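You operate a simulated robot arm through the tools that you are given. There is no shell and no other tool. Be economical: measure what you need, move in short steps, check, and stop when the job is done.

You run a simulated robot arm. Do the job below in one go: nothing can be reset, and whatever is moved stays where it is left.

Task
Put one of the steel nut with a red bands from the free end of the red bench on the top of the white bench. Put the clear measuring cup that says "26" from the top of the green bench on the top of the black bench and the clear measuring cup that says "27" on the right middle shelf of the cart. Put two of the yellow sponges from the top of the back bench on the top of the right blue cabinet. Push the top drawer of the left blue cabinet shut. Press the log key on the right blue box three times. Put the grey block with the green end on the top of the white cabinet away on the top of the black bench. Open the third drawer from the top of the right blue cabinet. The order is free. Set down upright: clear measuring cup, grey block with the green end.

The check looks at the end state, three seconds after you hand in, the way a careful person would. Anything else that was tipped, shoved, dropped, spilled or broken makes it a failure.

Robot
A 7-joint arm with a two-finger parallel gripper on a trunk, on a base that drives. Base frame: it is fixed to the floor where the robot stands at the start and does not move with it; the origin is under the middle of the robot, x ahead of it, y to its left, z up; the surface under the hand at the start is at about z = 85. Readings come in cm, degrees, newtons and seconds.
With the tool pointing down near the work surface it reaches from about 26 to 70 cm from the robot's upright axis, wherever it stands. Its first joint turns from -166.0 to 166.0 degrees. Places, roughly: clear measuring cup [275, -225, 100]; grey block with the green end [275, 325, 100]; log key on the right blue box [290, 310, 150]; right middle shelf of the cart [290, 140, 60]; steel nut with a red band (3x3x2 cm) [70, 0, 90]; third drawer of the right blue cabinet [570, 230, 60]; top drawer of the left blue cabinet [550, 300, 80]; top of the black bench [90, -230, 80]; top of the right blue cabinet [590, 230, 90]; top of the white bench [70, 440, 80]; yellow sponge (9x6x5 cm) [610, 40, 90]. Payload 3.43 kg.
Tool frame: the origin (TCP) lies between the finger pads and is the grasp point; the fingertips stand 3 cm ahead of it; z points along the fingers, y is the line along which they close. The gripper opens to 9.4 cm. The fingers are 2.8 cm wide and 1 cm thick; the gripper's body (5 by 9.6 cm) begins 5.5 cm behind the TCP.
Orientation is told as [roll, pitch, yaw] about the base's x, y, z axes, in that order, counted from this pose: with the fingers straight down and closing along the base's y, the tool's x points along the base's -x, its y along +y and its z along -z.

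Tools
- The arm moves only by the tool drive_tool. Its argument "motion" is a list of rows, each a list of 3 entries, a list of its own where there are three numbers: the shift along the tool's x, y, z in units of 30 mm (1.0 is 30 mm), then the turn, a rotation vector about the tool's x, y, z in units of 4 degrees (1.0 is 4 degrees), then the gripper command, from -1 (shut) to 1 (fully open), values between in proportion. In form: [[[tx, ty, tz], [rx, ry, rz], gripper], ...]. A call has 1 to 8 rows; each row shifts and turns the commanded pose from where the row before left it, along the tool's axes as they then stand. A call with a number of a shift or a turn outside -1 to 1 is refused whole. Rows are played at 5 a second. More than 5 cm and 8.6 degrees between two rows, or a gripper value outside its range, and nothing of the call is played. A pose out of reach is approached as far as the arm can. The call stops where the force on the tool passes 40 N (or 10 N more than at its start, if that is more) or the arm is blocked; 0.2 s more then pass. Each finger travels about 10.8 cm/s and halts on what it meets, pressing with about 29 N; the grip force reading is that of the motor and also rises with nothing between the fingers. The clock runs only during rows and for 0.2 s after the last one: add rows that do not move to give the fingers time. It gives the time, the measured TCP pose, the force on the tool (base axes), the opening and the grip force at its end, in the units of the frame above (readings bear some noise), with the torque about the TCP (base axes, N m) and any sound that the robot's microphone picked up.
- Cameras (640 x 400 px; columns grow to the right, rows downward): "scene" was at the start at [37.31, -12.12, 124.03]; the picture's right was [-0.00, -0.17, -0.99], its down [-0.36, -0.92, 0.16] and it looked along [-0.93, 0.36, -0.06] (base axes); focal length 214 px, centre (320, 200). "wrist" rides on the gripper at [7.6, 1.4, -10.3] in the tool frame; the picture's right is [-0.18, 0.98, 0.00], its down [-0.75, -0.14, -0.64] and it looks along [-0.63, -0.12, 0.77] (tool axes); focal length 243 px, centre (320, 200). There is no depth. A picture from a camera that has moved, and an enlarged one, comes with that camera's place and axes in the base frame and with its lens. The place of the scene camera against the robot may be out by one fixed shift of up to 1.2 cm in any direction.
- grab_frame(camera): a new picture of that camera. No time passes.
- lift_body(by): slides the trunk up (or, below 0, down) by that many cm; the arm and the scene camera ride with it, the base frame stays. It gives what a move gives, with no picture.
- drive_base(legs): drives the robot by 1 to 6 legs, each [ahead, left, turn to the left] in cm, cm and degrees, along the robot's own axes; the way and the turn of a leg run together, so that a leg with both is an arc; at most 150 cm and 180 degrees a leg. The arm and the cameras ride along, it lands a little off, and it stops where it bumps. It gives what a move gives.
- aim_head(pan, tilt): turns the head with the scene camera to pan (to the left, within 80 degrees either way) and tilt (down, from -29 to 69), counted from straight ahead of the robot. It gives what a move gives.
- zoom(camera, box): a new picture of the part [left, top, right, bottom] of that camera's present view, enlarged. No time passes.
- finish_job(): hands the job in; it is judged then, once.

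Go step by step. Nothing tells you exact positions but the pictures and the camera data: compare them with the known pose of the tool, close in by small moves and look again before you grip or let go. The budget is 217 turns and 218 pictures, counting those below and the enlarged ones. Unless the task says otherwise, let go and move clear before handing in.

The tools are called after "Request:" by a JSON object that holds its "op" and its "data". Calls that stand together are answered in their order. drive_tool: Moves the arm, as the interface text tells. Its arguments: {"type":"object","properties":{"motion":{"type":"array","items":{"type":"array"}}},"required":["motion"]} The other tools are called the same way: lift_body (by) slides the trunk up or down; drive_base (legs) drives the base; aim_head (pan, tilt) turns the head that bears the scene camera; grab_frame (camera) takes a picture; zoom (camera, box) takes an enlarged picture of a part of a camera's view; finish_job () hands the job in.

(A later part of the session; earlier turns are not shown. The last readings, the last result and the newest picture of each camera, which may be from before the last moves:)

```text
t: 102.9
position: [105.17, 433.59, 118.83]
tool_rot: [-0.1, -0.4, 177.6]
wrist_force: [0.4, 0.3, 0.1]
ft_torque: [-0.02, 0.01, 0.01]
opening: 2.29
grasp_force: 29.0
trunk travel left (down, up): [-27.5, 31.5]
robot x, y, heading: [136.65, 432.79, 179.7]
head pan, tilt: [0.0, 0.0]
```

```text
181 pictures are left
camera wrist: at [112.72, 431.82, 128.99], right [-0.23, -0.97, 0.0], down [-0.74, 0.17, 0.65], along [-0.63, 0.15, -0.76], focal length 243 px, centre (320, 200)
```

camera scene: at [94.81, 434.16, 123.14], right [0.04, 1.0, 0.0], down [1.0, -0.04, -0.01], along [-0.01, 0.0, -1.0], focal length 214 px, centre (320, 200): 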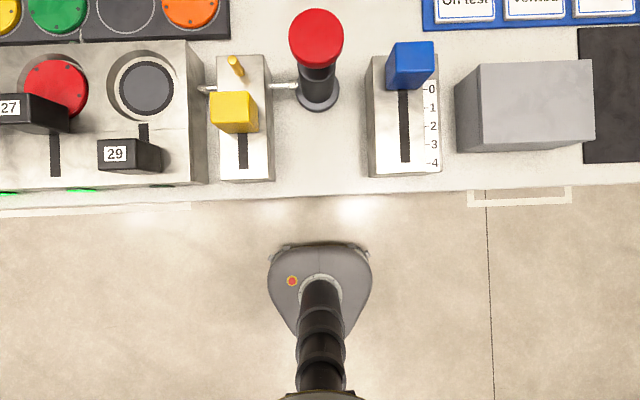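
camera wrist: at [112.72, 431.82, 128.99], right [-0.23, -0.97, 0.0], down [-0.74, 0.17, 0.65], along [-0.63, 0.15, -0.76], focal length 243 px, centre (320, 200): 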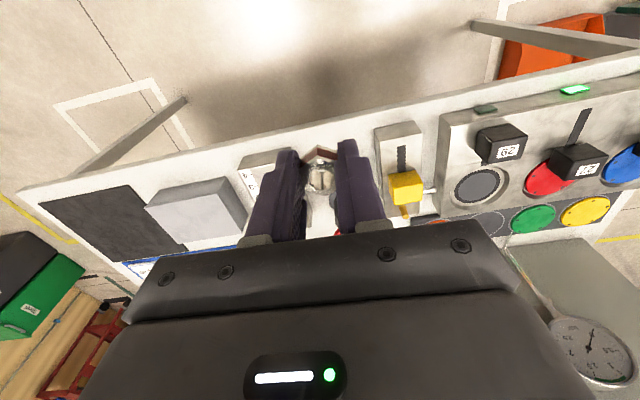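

Request:
{"op": "aim_head", "data": {"pan": 80, "tilt": 68}}

Request:
{"op": "drive_tool", "data": {"motion": [[[-0.95, 0, 0.2], [0, 0, 0], -1], [[-0.95, 0, 0.2], [0, 0, 0], -1], [[-1, 0, 0.2], [0, 0, 0], -1], [[-1, 0, 0.2], [0, 0, 0], -1], [[-1, 0, 0.2], [0, 0, 0], -1], [[-1, 0, 0.2], [0, 0, 0], -1]]}}

Request:
{"op": "drive_tool", "data": {"motion": [[[0, 0, 1], [0, 0, 0], -1], [[0, 0, 1], [0, 0, 0], -1], [[0, 0, 1], [0, 0, 0], -1], [[0, 0, 1], [0, 0, 0], -1], [[0, 0, 1], [0, 0, 0], -1], [[0, 0, 1], [0, 0, 0], -1], [[0, 0, 1], [0, 0, 0], -1]]}}

Request:
{"op": "grab_frame", "data": {"camera": "wrist"}}

Request:
{"op": "grab_frame", "data": {"camera": "scene"}}

```text
t: 104.4
position: [105.26, 433.65, 118.72]
tool_rot: [0.0, -0.3, 177.5]
wrist_force: [0.4, -0.1, 0.0]
ft_torque: [-0.02, -0.03, -0.01]
opening: 2.28
grasp_force: 29.2
trunk travel left (down, up): [-27.5, 31.5]
robot x, y, heading: [136.92, 432.29, 179.4]
head pan, tilt: [80.0, 68.0]
```

```text
t: 105.8
position: [87.46, 434.52, 115.06]
tool_rot: [-0.1, -0.2, 177.6]
wrist_force: [0.7, -0.4, -0.7]
ft_torque: [-0.01, 0.01, -0.02]
opening: 2.27
grasp_force: 29.0
trunk travel left (down, up): [-27.5, 31.5]
robot x, y, heading: [136.85, 432.66, 179.5]
head pan, tilt: [80.0, 68.0]
```

```text
t: 107.4
position: [87.32, 434.44, 94.16]
tool_rot: [-0.2, -0.2, 177.6]
wrist_force: [-0.2, 0.5, 1.2]
ft_torque: [0.02, 0.05, 0.01]
opening: 2.29
grasp_force: 29.0
trunk travel left (down, up): [-27.5, 31.5]
robot x, y, heading: [136.85, 432.49, 179.6]
head pan, tilt: [80.0, 68.0]
```

```text
180 pictures are left
camera wrist: at [94.81, 432.69, 104.36], right [-0.23, -0.97, 0.0], down [-0.74, 0.17, 0.65], along [-0.63, 0.15, -0.76], focal length 243 px, centre (320, 200)
```

wrist: 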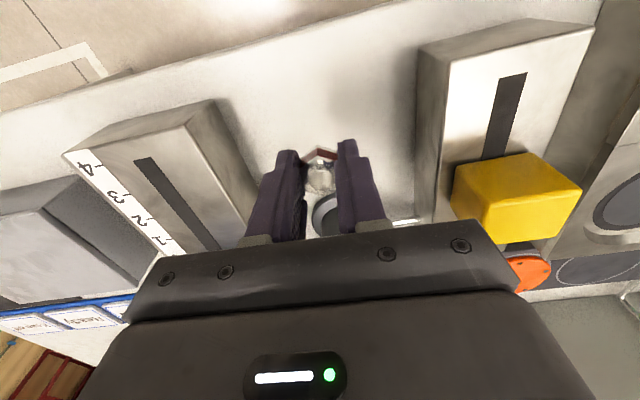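

```text
179 pictures are left
camera scene: at [86.6, 428.99, 106.46], right [0.0, 0.17, -0.98], down [0.41, 0.9, 0.16], along [0.91, -0.41, -0.07], focal length 214 px, centre (320, 200)
```

scene: 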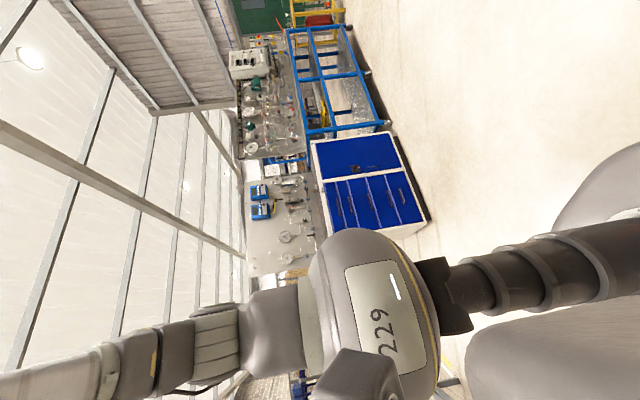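

Request:
{"op": "drive_tool", "data": {"motion": [[[0, 0, 1], [0, 0, 0], -1], [[0, 0, 1], [0, 0, 0], -1], [[0, 0, 0.6], [0, 0, 0], -1], [[0, 0, 0.3], [0, 0, 0], -1]]}}

Request:
{"op": "grab_frame", "data": {"camera": "wrist"}}

```text
t: 108.4
position: [87.51, 434.46, 85.57]
tool_rot: [-0.1, -0.3, 177.6]
wrist_force: [-0.6, 0.5, -0.1]
ft_torque: [0.02, 0.03, 0.0]
opening: 2.31
grasp_force: 29.1
trunk travel left (down, up): [-27.5, 31.5]
robot x, y, heading: [136.63, 432.49, 179.7]
head pan, tilt: [80.0, 68.0]
```

```text
178 pictures are left
camera wrist: at [94.98, 432.64, 95.77], right [-0.23, -0.97, 0.0], down [-0.74, 0.17, 0.65], along [-0.63, 0.15, -0.76], focal length 243 px, centre (320, 200)
```

wrist: 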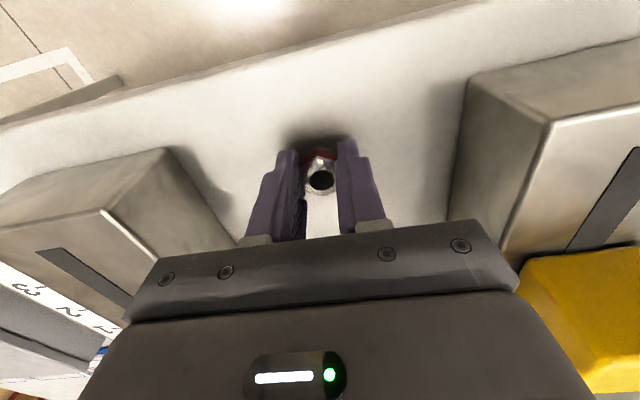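

Request:
{"op": "drive_tool", "data": {"motion": [[[0, 0, 0.2], [0, 0, 0], -1], [[0, 0, 0.2], [0, 0, 0], -1], [[0, 0, 0.1], [0, 0, 0], -1]]}}

Request:
{"op": "grab_frame", "data": {"camera": "wrist"}}

```text
t: 108.9
position: [87.51, 434.39, 84.98]
tool_rot: [0.0, -0.5, 177.6]
wrist_force: [5.5, 0.7, 20.3]
ft_torque: [-0.18, -0.27, -0.01]
opening: 2.3
grasp_force: 29.1
trunk travel left (down, up): [-27.5, 31.5]
robot x, y, heading: [136.72, 432.2, 179.7]
head pan, tilt: [80.0, 68.0]
stopped in row 2: the force on the tool passed its limit at 48 N (the readings are from after the stop); the commanded pose is now the measured one
```

```text
177 pictures are left
camera wrist: at [94.99, 432.61, 95.21], right [-0.23, -0.97, 0.0], down [-0.74, 0.17, 0.65], along [-0.63, 0.15, -0.76], focal length 243 px, centre (320, 200)
```

wrist: 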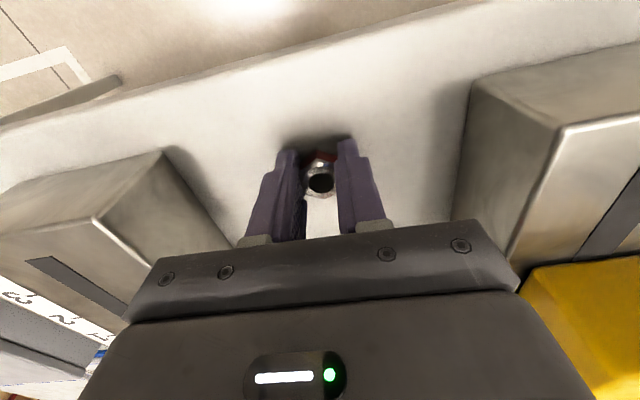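

It touches the bench; I release and rise.

Request:
{"op": "drive_tool", "data": {"motion": [[[0, 0, 0], [0, 0, 0], -0.3], [[0, 0, 0], [0, 0, 0], -0.1], [[0, 0, 0], [0, 0, 0], -0.1], [[0, 0, -0.5], [0, 0, 0], -0.1], [[0, 0, -1], [0, 0, 0], -0.1], [[0, 0, -1], [0, 0, 0], -0.1]]}}

Request:
{"op": "drive_tool", "data": {"motion": [[[0, 0, -1], [0, 0, 0], -0.1], [[0, 0, -1], [0, 0, 0], -0.1], [[0, 0, -1], [0, 0, 0], -0.1], [[0, 0, -1], [0, 0, 0], -0.1], [[0, 0, -1], [0, 0, 0], -0.1], [[0, 0, -1], [0, 0, 0], -0.1], [[0, 0, -1], [0, 0, 0], -0.1], [[0, 0, -1], [0, 0, 0], -0.1]]}}

Request:
{"op": "aim_head", "data": {"pan": 0, "tilt": 20}}

Request:
{"op": "grab_frame", "data": {"camera": "scene"}}

```text
t: 110.3
position: [87.38, 434.34, 92.27]
tool_rot: [0.0, -0.4, 177.6]
wrist_force: [0.3, -0.1, 0.4]
ft_torque: [0.0, 0.03, -0.01]
opening: 4.25
grasp_force: 0.1
trunk travel left (down, up): [-27.5, 31.5]
robot x, y, heading: [136.58, 432.4, 179.6]
head pan, tilt: [80.0, 68.0]
```

```text
t: 112.1
position: [87.68, 434.29, 116.42]
tool_rot: [-0.1, -0.4, 177.6]
wrist_force: [0.3, 1.1, -0.1]
ft_torque: [0.0, 0.0, -0.02]
opening: 4.24
grasp_force: 0.1
trunk travel left (down, up): [-27.5, 31.5]
robot x, y, heading: [136.77, 432.58, 179.9]
head pan, tilt: [80.0, 68.0]
```

```text
t: 113.7
position: [87.46, 434.07, 116.15]
tool_rot: [-0.1, -0.5, 177.7]
wrist_force: [-0.6, 0.5, 0.3]
ft_torque: [-0.04, 0.02, 0.0]
opening: 4.22
grasp_force: 0.1
trunk travel left (down, up): [-27.5, 31.5]
robot x, y, heading: [136.73, 432.63, 179.8]
head pan, tilt: [0.0, 20.0]
```

```text
176 pictures are left
camera scene: at [80.36, 434.59, 120.37], right [0.04, 1.0, 0.0], down [0.94, -0.04, 0.34], along [0.34, -0.01, -0.94], focal length 214 px, centre (320, 200)
```

scene: 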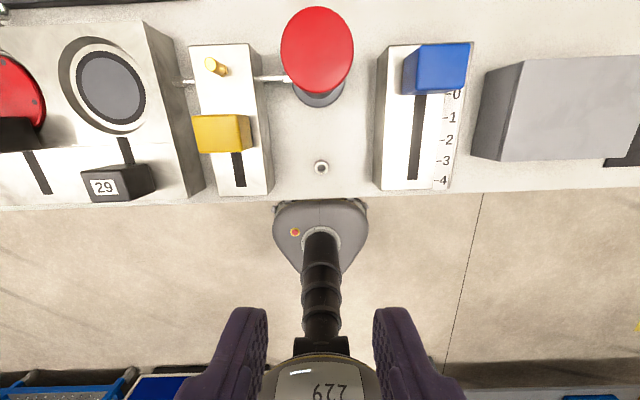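

The nut stands on the white bench. Next, the log key: I retract, drive to face the white cabinet and its blue boxes.

Request:
{"op": "drive_tool", "data": {"motion": [[[1, 0, -0.1], [0, 0, 0], -1], [[1, 0, -0.1], [0, 0, 0], -1], [[1, 0, -0.1], [0, 0, 0], -1], [[1, 0, -0.1], [0, 0, 0], -1], [[1, 0, -0.1], [0, 0, 0], -1], [[1, 0, -0.1], [0, 0, 0], -1]]}}

Request:
{"op": "drive_base", "data": {"legs": [[-38, 0, 0], [0, 0, -180], [0, -122, 0]]}}

Request:
{"op": "aim_head", "data": {"pan": 0, "tilt": -28}}

Request:
{"op": "grab_frame", "data": {"camera": "scene"}}

```text
t: 115.1
position: [105.7, 433.5, 118.03]
tool_rot: [0.0, -0.4, 177.7]
wrist_force: [-0.4, 0.3, 0.1]
ft_torque: [0.0, 0.02, 0.04]
opening: 0.04
grasp_force: 29.4
trunk travel left (down, up): [-27.5, 31.5]
robot x, y, heading: [136.93, 432.63, 179.6]
head pan, tilt: [0.0, 20.0]
```

```text
t: 130.5
position: [207.92, 309.5, 118.13]
tool_rot: [-0.1, -0.5, -1.7]
wrist_force: [-0.3, -0.6, 0.3]
ft_torque: [0.01, 0.01, -0.01]
opening: 0.0
grasp_force: 29.1
trunk travel left (down, up): [-27.5, 31.5]
robot x, y, heading: [176.65, 309.97, 0.6]
head pan, tilt: [0.0, 20.0]
```

```text
t: 131.7
position: [207.87, 309.58, 118.09]
tool_rot: [-0.1, -0.5, -1.6]
wrist_force: [-0.9, 0.9, 0.7]
ft_torque: [-0.03, 0.02, 0.01]
opening: 0.0
grasp_force: 29.3
trunk travel left (down, up): [-27.5, 31.5]
robot x, y, heading: [176.73, 310.12, 0.4]
head pan, tilt: [0.0, -28.0]
```

```text
175 pictures are left
camera scene: at [223.35, 309.26, 124.72], right [-0.03, -1.0, 0.0], down [-0.88, 0.02, -0.47], along [0.47, -0.01, -0.88], focal length 214 px, centre (320, 200)
```

scene: 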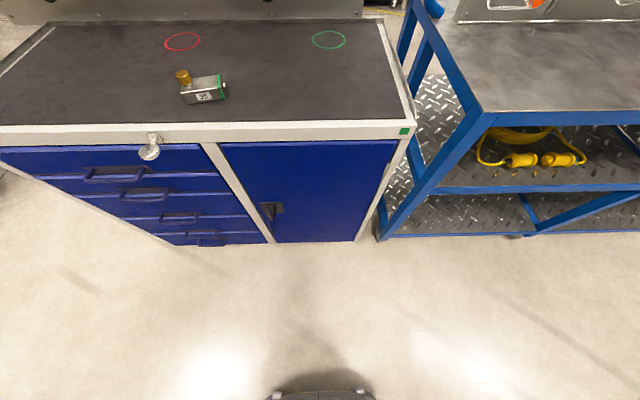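

The grey block is on the cabinet top; the boxes are above. I raise the trunk and swing the hand to point forward so that the cameras look ahead.

Request:
{"op": "lift_body", "data": {"by": 22}}

Request:
{"op": "drive_tool", "data": {"motion": [[[-1, 0, 0], [0, -1, 0], -1], [[-1, 0, 0.07], [0, -1, 0], -1], [[-1, 0, 0.14], [0, -1, 0], -1], [[-1, 0, 0.2], [0, -1, 0], -1], [[0, 0, 0], [0, -1, 0], -1], [[0, 0, 0], [0, -1, 0], -1], [[0, 0, 0], [0, -1, 0], -1], [[0, 0, 0], [0, -1, 0], -1]]}}

Request:
{"op": "drive_tool", "data": {"motion": [[[0, 0, 0], [0, -1, 0], -1], [[0, 0, 0], [0, -1, 0], -1], [[0, 0, 0], [0, -1, 0], -1], [[0, 0, 0], [0, -1, 0], -1], [[0, 0, 0], [0, -1, 0], -1], [[0, 0, 0], [0, -1, 0], -1], [[0, 0, 0], [0, -1, 0], -1], [[0, 0, 0], [0, -1, 0], -1]]}}

Request:
{"op": "drive_tool", "data": {"motion": [[[0, 0, 0], [0, -1, 0], -1], [[0, 0, 0], [0, -1, 0], -1], [[0, 0, 0], [0, -1, 0], -1], [[0, 0, 0], [0, -1, 0], -1], [[0, 0, 0], [0, -1, 0], -1], [[0, 0, 0], [0, -1, 0], -1]]}}

Request:
{"op": "aim_head", "data": {"pan": 0, "tilt": 10}}

Request:
{"op": "grab_frame", "data": {"camera": "scene"}}

Request:
{"op": "grab_frame", "data": {"camera": "wrist"}}

```text
t: 134.0
position: [207.85, 309.56, 140.01]
tool_rot: [-0.1, -0.4, -1.6]
wrist_force: [-0.9, -0.7, 0.7]
ft_torque: [0.0, 0.01, 0.02]
opening: 0.01
grasp_force: 28.6
trunk travel left (down, up): [-49.5, 9.5]
robot x, y, heading: [176.82, 309.84, 0.7]
head pan, tilt: [0.0, -28.0]
```

```text
t: 135.8
position: [219.96, 309.3, 140.2]
tool_rot: [-0.1, -32.4, -1.5]
wrist_force: [0.4, 0.4, 0.3]
ft_torque: [-0.01, 0.01, 0.0]
opening: 0.0
grasp_force: 28.9
trunk travel left (down, up): [-49.5, 9.5]
robot x, y, heading: [176.75, 309.9, 0.5]
head pan, tilt: [0.0, -28.0]
```

```text
t: 137.6
position: [225.52, 308.99, 141.09]
tool_rot: [-0.3, -64.4, -1.4]
wrist_force: [0.0, -0.3, 0.3]
ft_torque: [0.01, 0.01, 0.01]
opening: 0.0
grasp_force: 28.8
out of reach, approached as far as the arm can: row 3, 4, 5, 6, 7, 8
trunk travel left (down, up): [-49.5, 9.5]
robot x, y, heading: [176.61, 310.07, 0.4]
head pan, tilt: [0.0, -28.0]
```

```text
t: 139.0
position: [227.06, 309.09, 141.02]
tool_rot: [-2.7, -88.6, 1.2]
wrist_force: [0.1, -0.4, -0.6]
ft_torque: [0.03, -0.01, -0.01]
opening: 0.0
grasp_force: 28.7
out of reach, approached as far as the arm can: row 1, 2, 3
trunk travel left (down, up): [-49.5, 9.5]
robot x, y, heading: [176.81, 309.94, 0.4]
head pan, tilt: [0.0, -28.0]
```

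```text
t: 140.1
position: [226.92, 309.15, 141.1]
tool_rot: [-2.5, -88.4, 0.9]
wrist_force: [-0.2, -0.1, 0.2]
ft_torque: [-0.06, 0.0, 0.03]
opening: 0.03
grasp_force: 28.9
trunk travel left (down, up): [-49.5, 9.5]
robot x, y, heading: [176.4, 310.15, 0.7]
head pan, tilt: [0.0, 10.0]
```

```text
174 pictures are left
camera scene: at [224.06, 309.3, 150.88], right [-0.03, -1.0, 0.0], down [-0.2, 0.0, -0.98], along [0.98, -0.03, -0.2], focal length 214 px, centre (320, 200)
```

scene: 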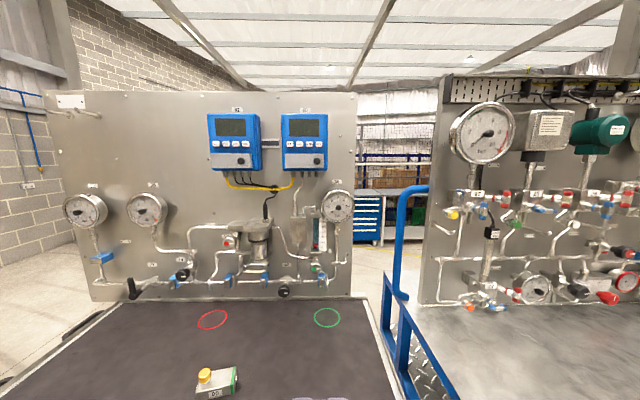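

```text
173 pictures are left
camera wrist: at [216.39, 310.79, 133.74], right [0.03, 0.98, 0.18], down [-0.62, -0.12, 0.77], along [0.78, -0.14, 0.61], focal length 243 px, centre (320, 200)
```

wrist: 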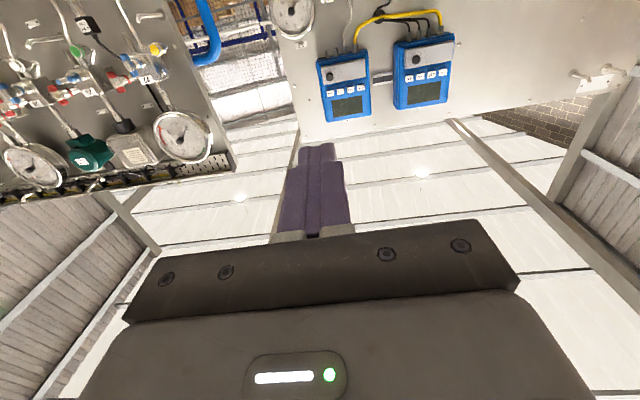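

The right blue box hangs on the panel behind the cabinet with four keys; zooming to read them.

Request:
{"op": "zoom", "data": {"camera": "scene", "box": [270, 105, 342, 150]}}

Request:
{"op": "zoom", "data": {"camera": "scene", "box": [180, 360, 260, 400]}}

Request:
{"op": "zoom", "data": {"camera": "wrist", "box": [308, 40, 388, 130]}}

```text
8.89 times, centred on (306, 128) of scene
camera zoom: at [224.06, 309.3, 150.88], right [-0.03, -1.0, 0.0], down [-0.2, 0.0, -0.98], along [0.98, -0.03, -0.2], focal length 1906 px, centre (444, 844)
```

zoom: 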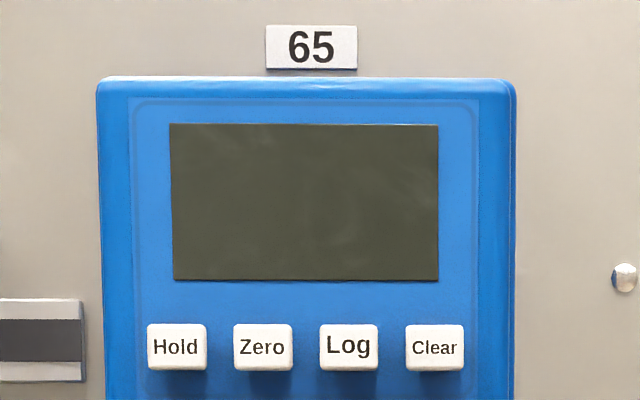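

```text
8.00 times, centred on (220, 380) of scene
camera zoom: at [224.06, 309.3, 150.88], right [-0.03, -1.0, 0.0], down [-0.2, 0.0, -0.98], along [0.98, -0.03, -0.2], focal length 1716 px, centre (1120, -1240)
```

zoom: 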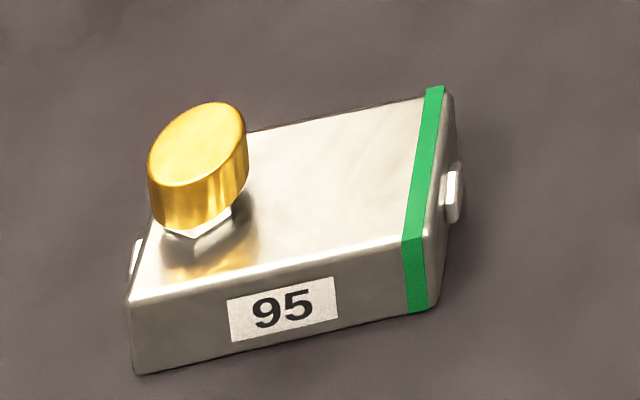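

```text
4.44 times, centred on (348, 85) of wrist
camera zoom: at [216.39, 310.79, 133.74], right [0.03, 0.98, 0.18], down [-0.62, -0.12, 0.77], along [0.78, -0.14, 0.61], focal length 1078 px, centre (196, 711)
```

zoom: 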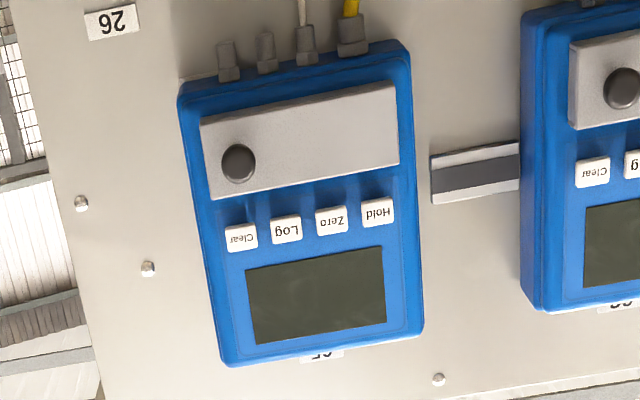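

Log is the third key of box 65, at about (295.5, 310.6, 154.8). I raise the trunk and drive up closer.

Request:
{"op": "lift_body", "data": {"by": 9}}

Request:
{"op": "drive_base", "data": {"legs": [[38, 0, 0]]}}

Request:
{"op": "drive_tool", "data": {"motion": [[[-0.8, 0.2, 0.5], [0, 0, 0], -1], [[-0.8, 0.2, 0.5], [0, 0, 0], -1]]}}

Request:
{"op": "grab_frame", "data": {"camera": "scene"}}

Request:
{"op": "grab_frame", "data": {"camera": "wrist"}}

```text
t: 141.3
position: [226.93, 309.12, 150.03]
tool_rot: [-2.6, -88.4, 1.1]
wrist_force: [0.4, -0.5, -0.5]
ft_torque: [0.03, 0.0, 0.0]
opening: 0.0
grasp_force: 28.9
trunk travel left (down, up): [-58.5, 0.5]
robot x, y, heading: [176.97, 310.11, 0.7]
head pan, tilt: [0.0, 10.0]
```

```text
t: 143.7
position: [265.17, 309.33, 149.93]
tool_rot: [-2.4, -88.3, 0.9]
wrist_force: [-0.2, 0.1, 0.1]
ft_torque: [-0.01, 0.0, 0.03]
opening: 0.0
grasp_force: 28.5
trunk travel left (down, up): [-58.5, 0.5]
robot x, y, heading: [215.04, 310.53, 0.5]
head pan, tilt: [0.0, 10.0]
```

```text
t: 144.3
position: [268.24, 310.45, 154.86]
tool_rot: [-1.8, -88.3, 0.1]
wrist_force: [-0.5, 0.1, -0.6]
ft_torque: [0.0, 0.0, 0.0]
opening: 0.0
grasp_force: 29.6
trunk travel left (down, up): [-58.5, 0.5]
robot x, y, heading: [214.68, 310.38, 0.6]
head pan, tilt: [0.0, 10.0]
```

```text
169 pictures are left
camera scene: at [265.44, 310.74, 164.56], right [-0.03, -1.0, 0.0], down [-0.2, 0.01, -0.98], along [0.98, -0.03, -0.2], focal length 214 px, centre (320, 200)
```

scene: 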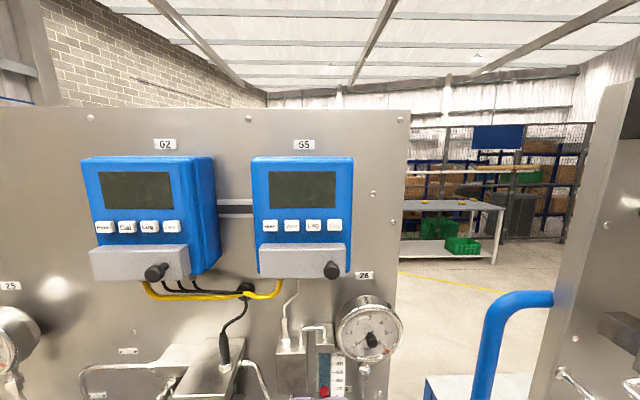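

```text
168 pictures are left
camera wrist: at [257.77, 312.24, 147.43], right [0.03, 0.98, 0.18], down [-0.62, -0.12, 0.77], along [0.78, -0.14, 0.61], focal length 243 px, centre (320, 200)
```

wrist: 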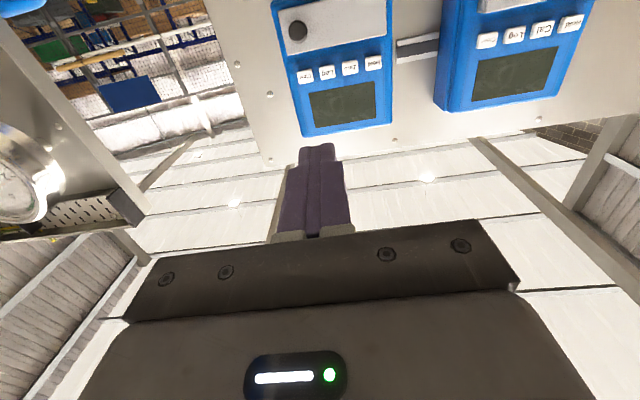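

Request:
{"op": "drive_tool", "data": {"motion": [[[0.09, 0.08, 0], [-0.43, -0.42, 0], -1], [[0, 0, 1], [0, 0, 0], -1], [[0, 0, 1], [0, 0, 0], -1], [[0, 0, 1], [0, 0, 0], -1], [[0, 0, 1], [0, 0, 0], -1], [[0, 0, 1], [0, 0, 0], -1], [[0, 0, 1], [0, 0, 0], -1]]}}

Request:
{"op": "grab_frame", "data": {"camera": "wrist"}}

Request:
{"op": "aim_head", "data": {"pan": 0, "tilt": 50}}

Request:
{"op": "grab_frame", "data": {"camera": "scene"}}

```text
t: 145.9
position: [286.55, 310.91, 154.28]
tool_rot: [-93.8, -90.0, 93.8]
wrist_force: [-0.4, 0.8, 0.6]
ft_torque: [-0.01, -0.01, 0.02]
opening: 0.02
grasp_force: 28.6
trunk travel left (down, up): [-58.5, 0.5]
robot x, y, heading: [215.12, 310.42, 0.6]
head pan, tilt: [0.0, 10.0]
```

```text
167 pictures are left
camera wrist: at [276.13, 312.34, 146.75], right [0.0, 0.98, 0.18], down [-0.64, -0.14, 0.75], along [0.77, -0.12, 0.63], focal length 243 px, centre (320, 200)
```

wrist: 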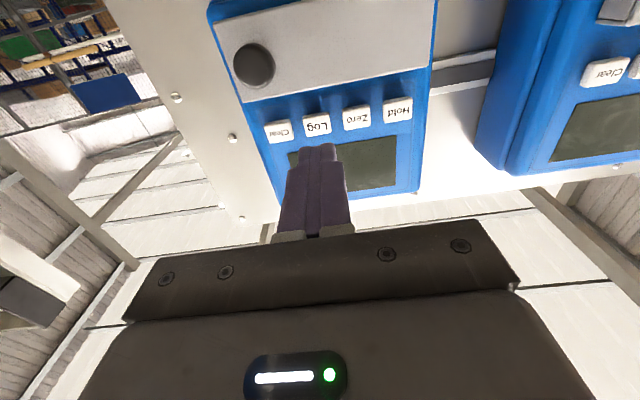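

```text
t: 147.0
position: [286.37, 310.94, 154.38]
tool_rot: [-139.2, -89.9, 139.2]
wrist_force: [0.6, 0.2, 0.0]
ft_torque: [0.03, 0.0, 0.03]
opening: 0.01
grasp_force: 28.8
trunk travel left (down, up): [-58.5, 0.5]
robot x, y, heading: [215.14, 310.24, 0.5]
head pan, tilt: [0.0, 50.0]
```

```text
166 pictures are left
camera scene: at [281.55, 311.02, 157.97], right [0.0, -1.0, 0.0], down [-0.76, 0.0, -0.64], along [0.64, 0.0, -0.76], focal length 214 px, centre (320, 200)
```

scene: 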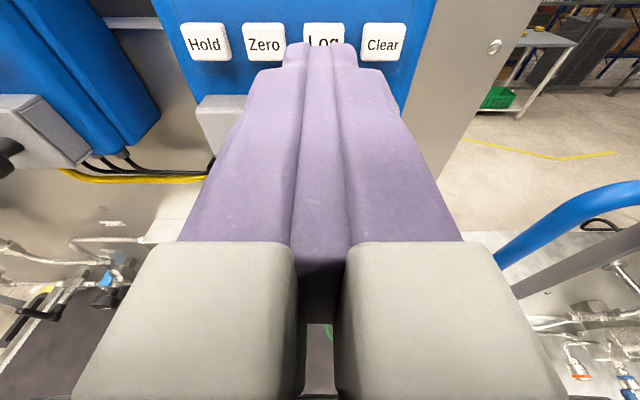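

Aligned with Log. I creep forward to press.

Request:
{"op": "drive_tool", "data": {"motion": [[[0, 0, 0.8], [0, 0, 0], -1], [[0, 0, 0.6], [0, 0, 0], -1], [[0, 0, 0.1], [0, 0, 0], -1], [[0, 0, 0.1], [0, 0, 0], -1]]}}

Request:
{"op": "grab_frame", "data": {"camera": "scene"}}

```text
t: 148.0
position: [291.08, 310.73, 154.47]
tool_rot: [-102.6, -90.0, 102.5]
wrist_force: [0.0, -0.1, 0.7]
ft_torque: [-0.01, 0.02, 0.0]
opening: 0.0
grasp_force: 28.7
trunk travel left (down, up): [-58.5, 0.5]
robot x, y, heading: [214.98, 310.57, 0.3]
head pan, tilt: [0.0, 50.0]
```

```text
165 pictures are left
camera scene: at [286.39, 310.89, 157.93], right [0.0, -1.0, 0.0], down [-0.77, 0.0, -0.64], along [0.64, 0.0, -0.77], focal length 214 px, centre (320, 200)
```

scene: 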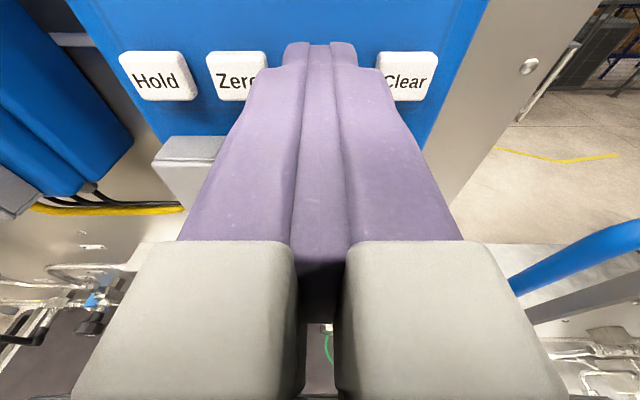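

Request:
{"op": "drive_tool", "data": {"motion": [[[0, 0, 0.08], [0, 0, 0], -1], [[0, 0, 0.08], [0, 0, 0], -1], [[0, 0, 0.08], [0, 0, 0], -1], [[0, 0, 0.08], [0, 0, 0], -1]]}}

```text
t: 149.0
position: [291.86, 310.79, 154.5]
tool_rot: [-77.3, -89.9, 77.4]
wrist_force: [-9.6, 1.1, -3.5]
ft_torque: [0.0, 0.11, 0.0]
opening: 0.0
grasp_force: 29.4
trunk travel left (down, up): [-58.5, 0.5]
robot x, y, heading: [215.07, 310.03, 0.5]
head pan, tilt: [0.0, 50.0]
heard: click
```

One click heard. I back off and check before the next press.

Request:
{"op": "drive_tool", "data": {"motion": [[[0, 0, -0.5], [0, 0, 0], -1], [[0, 0, 0], [0, 0, 0], -1], [[0, 0, 0], [0, 0, 0], -1]]}}

Request:
{"op": "aim_head", "data": {"pan": 0, "tilt": 0}}

Request:
{"op": "grab_frame", "data": {"camera": "scene"}}

```text
t: 149.8
position: [290.54, 310.81, 154.45]
tool_rot: [-146.2, -89.9, 146.2]
wrist_force: [0.1, 0.4, 0.6]
ft_torque: [0.03, 0.02, -0.02]
opening: 0.03
grasp_force: 29.0
trunk travel left (down, up): [-58.5, 0.5]
robot x, y, heading: [215.02, 310.45, 0.3]
head pan, tilt: [0.0, 50.0]
```

```text
t: 151.0
position: [290.43, 310.85, 154.31]
tool_rot: [-135.4, -89.9, 135.5]
wrist_force: [0.4, -0.7, -0.3]
ft_torque: [0.02, -0.02, -0.01]
opening: 0.02
grasp_force: 29.3
trunk travel left (down, up): [-58.5, 0.5]
robot x, y, heading: [214.99, 310.43, 0.5]
head pan, tilt: [0.0, 0.0]
```

```text
164 pictures are left
camera scene: at [287.08, 310.9, 165.73], right [0.0, -1.0, 0.0], down [0.0, 0.0, -1.0], along [1.0, 0.0, 0.0], focal length 214 px, centre (320, 200)
```

scene: 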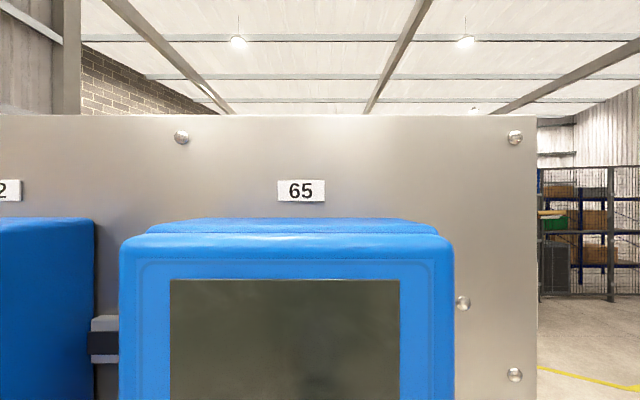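

Request:
{"op": "drive_tool", "data": {"motion": [[[0, 0, 0.26], [0, 0, 0], -1], [[0, 0, 0.08], [0, 0, 0], -1], [[0, 0, 0.08], [0, 0, 0], -1], [[0, 0, 0.08], [0, 0, 0], -1]]}}

Request:
{"op": "drive_tool", "data": {"motion": [[[0, 0, -0.5], [0, 0, 0], -1], [[0, 0, 0], [0, 0, 0], -1], [[0, 0, 0], [0, 0, 0], -1]]}}

```text
t: 152.0
position: [291.78, 310.72, 154.45]
tool_rot: [-123.1, -89.8, 123.2]
wrist_force: [-9.3, 1.4, -2.8]
ft_torque: [0.03, 0.09, 0.0]
opening: 0.01
grasp_force: 28.8
trunk travel left (down, up): [-58.5, 0.5]
robot x, y, heading: [214.96, 310.37, 0.6]
head pan, tilt: [0.0, 0.0]
heard: click
```

```text
t: 152.8
position: [290.52, 310.63, 154.41]
tool_rot: [-144.7, -89.9, 144.7]
wrist_force: [0.1, 0.0, -0.4]
ft_torque: [0.02, 0.01, 0.02]
opening: 0.02
grasp_force: 28.5
trunk travel left (down, up): [-58.5, 0.5]
robot x, y, heading: [214.59, 310.49, 0.5]
head pan, tilt: [0.0, 0.0]
```

Second click; one more press, then I withdraw and drive back.

Request:
{"op": "drive_tool", "data": {"motion": [[[0, 0, 0.26], [0, 0, 0], -1], [[0, 0, 0.08], [0, 0, 0], -1], [[0, 0, 0.08], [0, 0, 0], -1], [[0, 0, 0.08], [0, 0, 0], -1]]}}

Request:
{"op": "drive_tool", "data": {"motion": [[[0, 0, -0.7], [0, 0, 0], -1], [[0, 0, -1], [0, 0, 0], -1], [[0, 0, -1], [0, 0, 0], -1], [[0, 0, -1], [0, 0, 0], -1], [[0, 0, -1], [0, 0, 0], -1], [[0, 0, -1], [0, 0, 0], -1], [[0, 0, -1], [0, 0, 0], -1], [[0, 0, -1], [0, 0, 0], -1]]}}

Request:
{"op": "grab_frame", "data": {"camera": "scene"}}

```text
t: 153.8
position: [291.76, 310.63, 154.56]
tool_rot: [-141.9, -89.9, 141.8]
wrist_force: [-7.3, -0.9, -0.5]
ft_torque: [-0.04, 0.05, -0.04]
opening: 0.02
grasp_force: 29.3
trunk travel left (down, up): [-58.5, 0.5]
robot x, y, heading: [214.7, 310.42, 0.3]
head pan, tilt: [0.0, 0.0]
heard: click
```

```text
t: 155.6
position: [268.78, 310.35, 154.62]
tool_rot: [-160.0, -89.7, 160.2]
wrist_force: [-0.9, 0.5, -0.1]
ft_torque: [0.01, 0.02, 0.03]
opening: 0.02
grasp_force: 28.9
trunk travel left (down, up): [-58.5, 0.5]
robot x, y, heading: [214.86, 310.06, 0.7]
head pan, tilt: [0.0, 0.0]
```

```text
163 pictures are left
camera scene: at [265.33, 310.6, 165.88], right [0.0, -1.0, 0.0], down [0.0, 0.0, -1.0], along [1.0, 0.0, 0.0], focal length 214 px, centre (320, 200)
```

scene: 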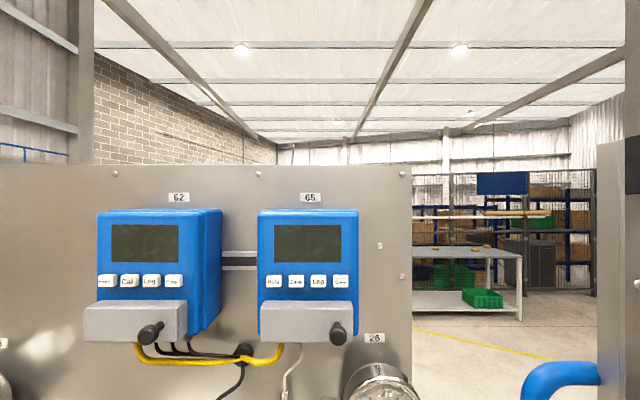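

All three presses clicked. Next the blue cabinets in the back; I drive to the aisle left of the white cabinet and look.

Request:
{"op": "drive_base", "data": {"legs": [[-45, 0, 0], [0, 148, 0]]}}

Request:
{"op": "aim_head", "data": {"pan": 0, "tilt": 15}}

Request:
{"op": "grab_frame", "data": {"camera": "scene"}}

```text
t: 165.2
position: [219.71, 459.86, 154.48]
tool_rot: [-134.3, -89.9, 136.2]
wrist_force: [0.2, 0.1, 0.5]
ft_torque: [-0.03, 0.01, 0.01]
opening: 0.0
grasp_force: 28.9
trunk travel left (down, up): [-58.5, 0.5]
robot x, y, heading: [165.59, 457.92, 2.7]
head pan, tilt: [0.0, 0.0]
```

```text
t: 166.0
position: [219.71, 459.75, 154.44]
tool_rot: [-145.3, -89.9, 147.0]
wrist_force: [-0.5, -0.5, 0.3]
ft_torque: [0.0, -0.01, -0.04]
opening: 0.0
grasp_force: 29.3
trunk travel left (down, up): [-58.5, 0.5]
robot x, y, heading: [165.9, 457.95, 2.2]
head pan, tilt: [0.0, 15.0]
```

```text
162 pictures are left
camera scene: at [216.58, 459.85, 163.42], right [0.03, -1.0, 0.0], down [-0.26, -0.01, -0.97], along [0.97, 0.03, -0.26], focal length 214 px, centre (320, 200)
```

scene: 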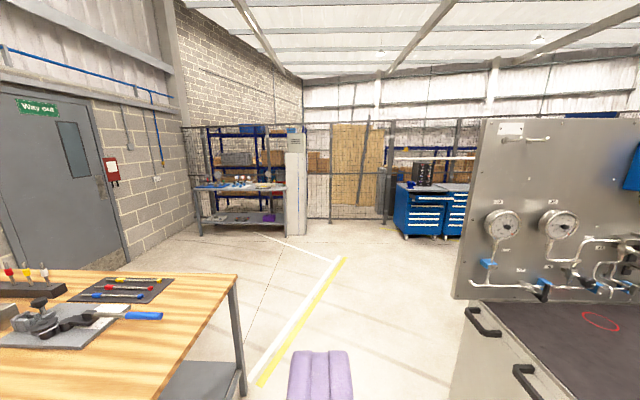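

Request:
{"op": "drive_base", "data": {"legs": [[0, -3, -2.5], [150, 0, 0], [90, 0, 0]]}}

Request:
{"op": "grab_frame", "data": {"camera": "scene"}}

Request:
{"op": "aim_head", "data": {"pan": -60, "tilt": 15}}

Request:
{"op": "grab_frame", "data": {"camera": "scene"}}

```text
t: 178.0
position: [455.81, 448.72, 154.49]
tool_rot: [-132.3, -89.8, 130.0]
wrist_force: [-0.3, -0.6, 0.7]
ft_torque: [-0.01, 0.0, 0.03]
opening: 0.0
grasp_force: 28.4
trunk travel left (down, up): [-58.5, 0.5]
robot x, y, heading: [402.03, 450.54, -1.9]
head pan, tilt: [0.0, 15.0]
```

```text
161 pictures are left
camera scene: at [452.66, 448.97, 163.4], right [-0.04, -1.0, 0.0], down [-0.26, 0.01, -0.97], along [0.97, -0.04, -0.26], focal length 214 px, centre (320, 200)
```

scene: 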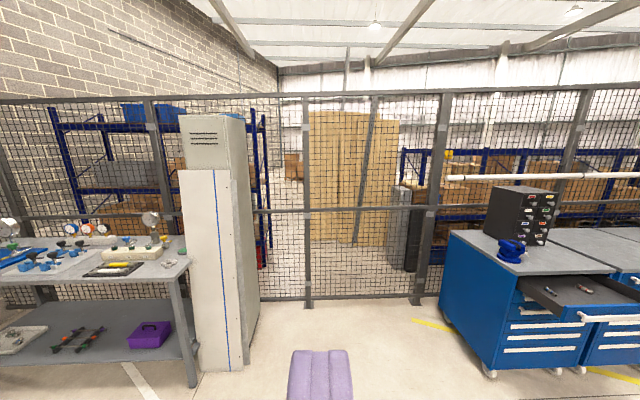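

```text
t: 179.3
position: [455.62, 448.73, 154.65]
tool_rot: [-145.2, -90.0, 142.7]
wrist_force: [-0.7, -0.5, -1.3]
ft_torque: [0.01, 0.0, 0.01]
opening: 0.02
grasp_force: 28.9
trunk travel left (down, up): [-58.5, 0.5]
robot x, y, heading: [401.62, 451.13, -1.9]
head pan, tilt: [-60.0, 15.0]
```

```text
160 pictures are left
camera scene: at [447.6, 441.1, 163.41], right [-0.89, -0.46, 0.0], down [-0.12, 0.23, -0.97], along [0.45, -0.86, -0.26], focal length 214 px, centre (320, 200)
```

scene: 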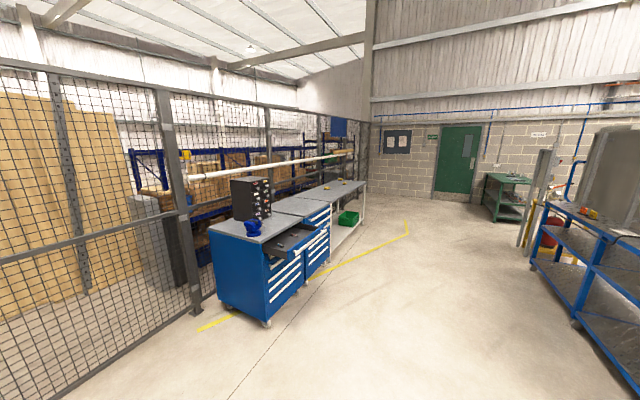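

The left blue cabinet's top drawer is open toward -x. I drive in front of it.

Request:
{"op": "drive_base", "data": {"legs": [[25, 0, 1.9], [0, -148, 0]]}}

Request:
{"op": "aim_head", "data": {"pan": 0, "tilt": 25}}

Request:
{"op": "grab_frame", "data": {"camera": "scene"}}

```text
t: 188.1
position: [481.79, 302.38, 154.57]
tool_rot: [-151.6, -90.0, 152.4]
wrist_force: [0.0, 0.1, 0.0]
ft_torque: [0.01, 0.01, -0.02]
opening: 0.0
grasp_force: 29.0
trunk travel left (down, up): [-58.5, 0.5]
robot x, y, heading: [427.72, 301.59, 1.2]
head pan, tilt: [-60.0, 15.0]
```

```text
t: 189.4
position: [481.96, 302.45, 154.56]
tool_rot: [-147.5, -90.0, 148.2]
wrist_force: [0.1, 0.0, 0.5]
ft_torque: [0.0, -0.02, 0.0]
opening: 0.03
grasp_force: 29.0
trunk travel left (down, up): [-58.5, 0.5]
robot x, y, heading: [427.83, 301.89, 1.4]
head pan, tilt: [0.0, 25.0]
```

```text
159 pictures are left
camera scene: at [478.65, 302.49, 161.79], right [0.01, -1.0, 0.0], down [-0.42, -0.01, -0.91], along [0.91, 0.01, -0.42], focal length 214 px, centre (320, 200)
```

scene: 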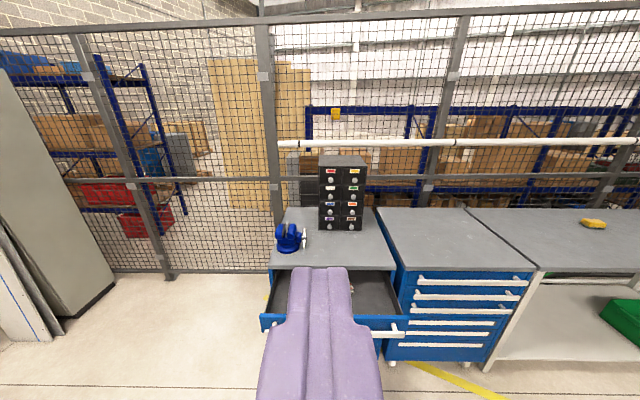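

I lower the trunk and arm to the drawer's height, in front of it.

Request:
{"op": "lift_body", "data": {"by": -58}}

Request:
{"op": "drive_tool", "data": {"motion": [[[1, 0, 0], [0, 0, 0], -1], [[1, 0, 0], [0, 0, 0], -1], [[1, 0, 0], [0, 0, 0], -1], [[1, 0, 0], [0, 0, 0], -1], [[1, 0, 0], [0, 0, 0], -1], [[0.8, 0, 0], [0, 0, 0], -1]]}}

Request:
{"op": "grab_frame", "data": {"camera": "scene"}}

Request:
{"op": "grab_frame", "data": {"camera": "wrist"}}

```text
refused: -58 is not a number from -40 to 40
```

```text
t: 190.8
position: [481.89, 302.47, 137.15]
tool_rot: [-141.5, -89.9, 142.1]
wrist_force: [0.5, 0.0, -0.8]
ft_torque: [-0.01, 0.0, 0.01]
opening: 0.0
grasp_force: 28.7
trunk travel left (down, up): [-58.5, 0.5]
robot x, y, heading: [428.0, 301.78, 1.3]
head pan, tilt: [0.0, 25.0]
```

```text
158 pictures are left
camera scene: at [478.74, 302.46, 144.44], right [0.01, -1.0, 0.0], down [-0.42, -0.01, -0.91], along [0.91, 0.01, -0.42], focal length 214 px, centre (320, 200)
```

scene: 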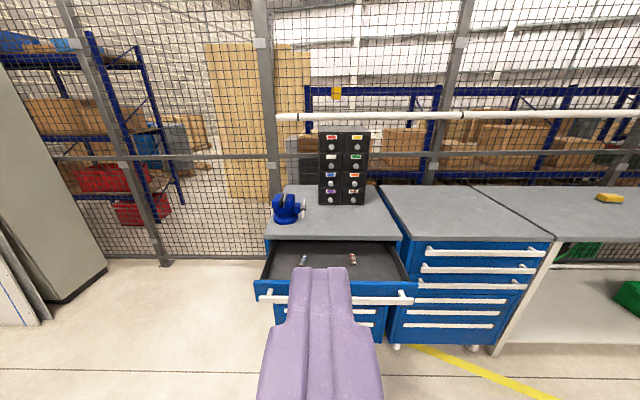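

```text
157 pictures are left
camera wrist: at [471.6, 303.69, 129.54], right [-0.01, 0.98, 0.18], down [-0.64, -0.15, 0.75], along [0.77, -0.11, 0.63], focal length 243 px, centre (320, 200)
```

wrist: 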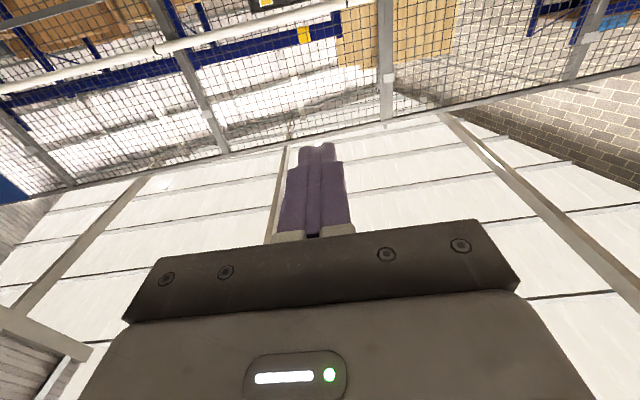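

Request:
{"op": "lift_body", "data": {"by": -40}}

Request:
{"op": "drive_tool", "data": {"motion": [[[1, -0.4, 0], [0, 0, 0], -1], [[1, -0.4, 0], [0, 0, 0], -1], [[1, -0.4, 0], [0, 0, 0], -1], [[1, -0.4, 0], [0, 0, 0], -1], [[1, -0.2, 0], [0, 0, 0], -1]]}}

Request:
{"op": "grab_frame", "data": {"camera": "scene"}}

```text
t: 194.7
position: [481.88, 302.4, 97.19]
tool_rot: [-146.7, -89.8, 147.2]
wrist_force: [0.4, 0.1, 0.2]
ft_torque: [-0.02, -0.02, 0.01]
opening: 0.0
grasp_force: 28.8
trunk travel left (down, up): [-18.5, 40.5]
robot x, y, heading: [427.75, 301.82, 1.2]
head pan, tilt: [0.0, 25.0]
```

```text
t: 195.8
position: [482.03, 296.93, 82.03]
tool_rot: [-155.4, -89.9, 156.1]
wrist_force: [-0.9, 0.5, 0.2]
ft_torque: [0.0, -0.04, 0.01]
opening: 0.02
grasp_force: 29.3
trunk travel left (down, up): [-18.5, 40.5]
robot x, y, heading: [427.72, 301.76, 1.1]
head pan, tilt: [0.0, 25.0]
```

```text
156 pictures are left
camera scene: at [478.88, 297.06, 89.4], right [0.01, -1.0, 0.0], down [-0.42, -0.01, -0.91], along [0.91, 0.01, -0.42], focal length 214 px, centre (320, 200)
```

scene: 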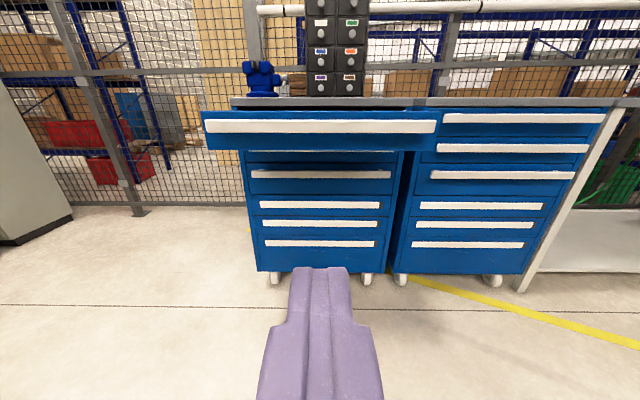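

Request:
{"op": "drive_base", "data": {"legs": [[47, 0, -1.2]]}}

Request:
{"op": "grab_frame", "data": {"camera": "scene"}}

```text
t: 198.7
position: [528.75, 296.15, 82.15]
tool_rot: [-144.7, -90.0, 144.1]
wrist_force: [0.8, 1.4, -1.2]
ft_torque: [0.02, -0.01, 0.01]
opening: 0.0
grasp_force: 28.9
trunk travel left (down, up): [-18.5, 40.5]
robot x, y, heading: [474.54, 302.09, -0.2]
head pan, tilt: [0.0, 25.0]
```

```text
155 pictures are left
camera scene: at [525.52, 296.39, 89.42], right [-0.01, -1.0, 0.0], down [-0.42, 0.0, -0.91], along [0.91, -0.01, -0.42], focal length 214 px, centre (320, 200)
```

scene: 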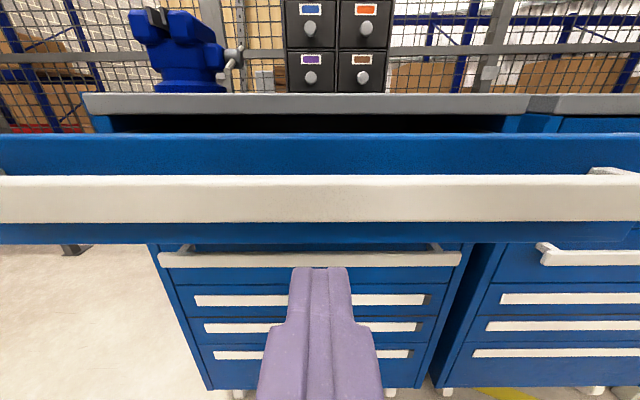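

The hand is level with the drawer's handle bar; I push forward.

Request:
{"op": "drive_tool", "data": {"motion": [[[0, 0, 0.7], [0, 0, 0], -1], [[0, 0, 0.7], [0, 0, 0], -1], [[0, 0, 0.7], [0, 0, 0], -1], [[0, 0, 0.7], [0, 0, 0], -1], [[0, 0, 0.7], [0, 0, 0], -1], [[0, 0, 0.7], [0, 0, 0], -1]]}}

Request:
{"op": "grab_frame", "data": {"camera": "scene"}}

```text
t: 200.1
position: [541.32, 296.01, 82.09]
tool_rot: [-138.8, -89.8, 138.1]
wrist_force: [-0.4, 1.2, -0.4]
ft_torque: [-0.01, -0.02, -0.02]
opening: 0.0
grasp_force: 29.3
trunk travel left (down, up): [-18.5, 40.5]
robot x, y, heading: [474.6, 301.93, 0.1]
head pan, tilt: [0.0, 25.0]
```

```text
154 pictures are left
camera scene: at [538.06, 296.24, 89.4], right [-0.01, -1.0, 0.0], down [-0.42, 0.0, -0.91], along [0.91, -0.01, -0.42], focal length 214 px, centre (320, 200)
```

scene: 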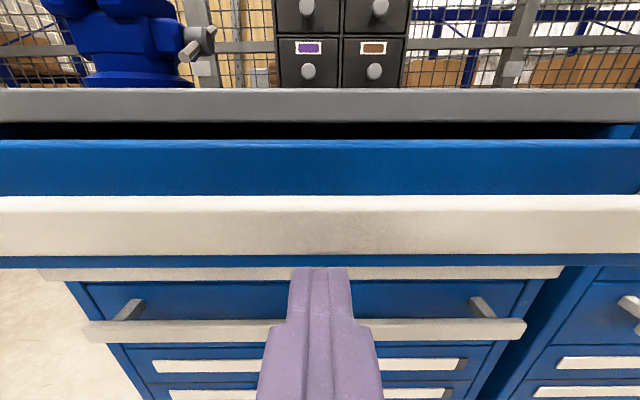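

Request:
{"op": "zoom", "data": {"camera": "scene", "box": [220, 180, 420, 305]}}

Request:
{"op": "grab_frame", "data": {"camera": "wrist"}}

```text
3.20 times, centred on (320, 242) of scene
camera zoom: at [538.06, 296.24, 89.4], right [-0.01, -1.0, 0.0], down [-0.42, 0.0, -0.91], along [0.91, -0.01, -0.42], focal length 686 px, centre (320, 64)
```

zoom: 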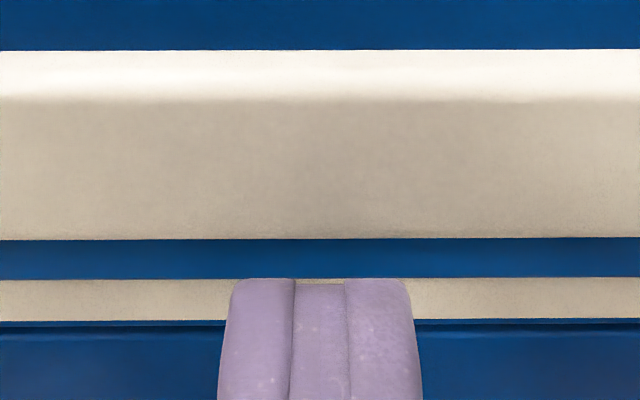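

```text
152 pictures are left
camera wrist: at [530.95, 297.61, 74.5], right [0.01, 0.98, 0.18], down [-0.64, -0.13, 0.75], along [0.77, -0.13, 0.63], focal length 243 px, centre (320, 200)
```

wrist: 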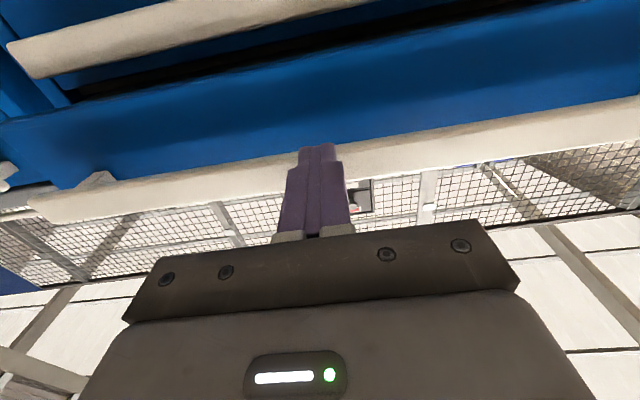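

Request:
{"op": "drive_tool", "data": {"motion": [[[-0.8, 0, 0], [0, 0, 0], -1], [[0, 0, 0.7], [0, 0, 0], -1], [[0, 0, 0.7], [0, 0, 0], -1], [[0, 0, 0.7], [0, 0, 0], -1], [[0, 0, 0.5], [0, 0, 0], -1]]}}

Request:
{"op": "grab_frame", "data": {"camera": "scene"}}

```text
t: 201.2
position: [549.21, 296.11, 84.68]
tool_rot: [-157.2, -89.9, 156.7]
wrist_force: [-0.1, 0.1, 0.6]
ft_torque: [0.02, 0.01, -0.01]
opening: 0.02
grasp_force: 29.2
trunk travel left (down, up): [-18.5, 40.5]
robot x, y, heading: [474.71, 301.55, 0.0]
head pan, tilt: [0.0, 25.0]
```

```text
151 pictures are left
camera scene: at [545.94, 296.23, 91.91], right [-0.01, -1.0, 0.0], down [-0.42, 0.0, -0.91], along [0.91, -0.01, -0.42], focal length 214 px, centre (320, 200)
```

scene: 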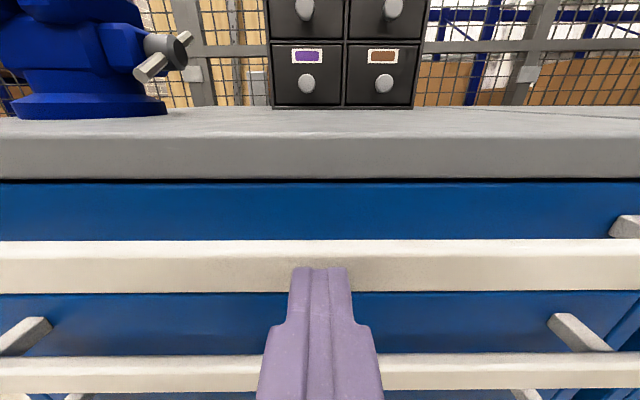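

Request:
{"op": "drive_tool", "data": {"motion": [[[0, 0, 0.3], [0, 0, 0], -1], [[0, 0, 0.3], [0, 0, 0], -1], [[0, 0, 0.3], [0, 0, 0], -1], [[0, 0, 0.3], [0, 0, 0], -1], [[0, 0, 0.3], [0, 0, 0], -1]]}}

Request:
{"op": "grab_frame", "data": {"camera": "scene"}}

```text
t: 201.9
position: [550.44, 296.05, 84.6]
tool_rot: [-160.0, -89.9, 159.6]
wrist_force: [-32.3, 2.0, 17.8]
ft_torque: [0.12, -0.14, 0.21]
opening: 0.01
grasp_force: 29.3
trunk travel left (down, up): [-18.5, 40.5]
robot x, y, heading: [474.73, 302.26, -0.3]
head pan, tilt: [0.0, 25.0]
stopped in row 3: the force on the tool passed its limit at 51 N (the readings are from after the stop); the commanded pose is now the measured one
```

```text
150 pictures are left
camera scene: at [547.18, 296.18, 91.87], right [-0.01, -1.0, 0.0], down [-0.42, 0.0, -0.91], along [0.91, -0.01, -0.42], focal length 214 px, centre (320, 200)
```

scene: 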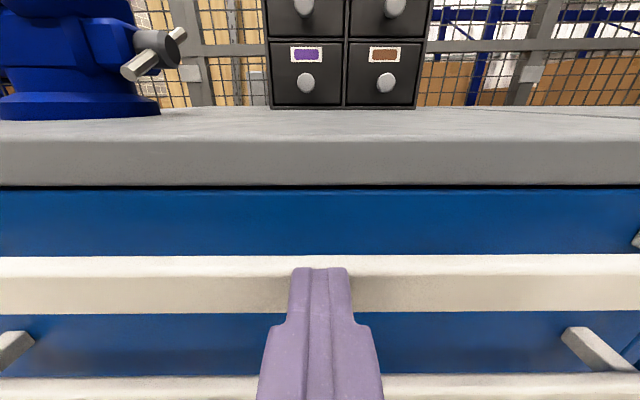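

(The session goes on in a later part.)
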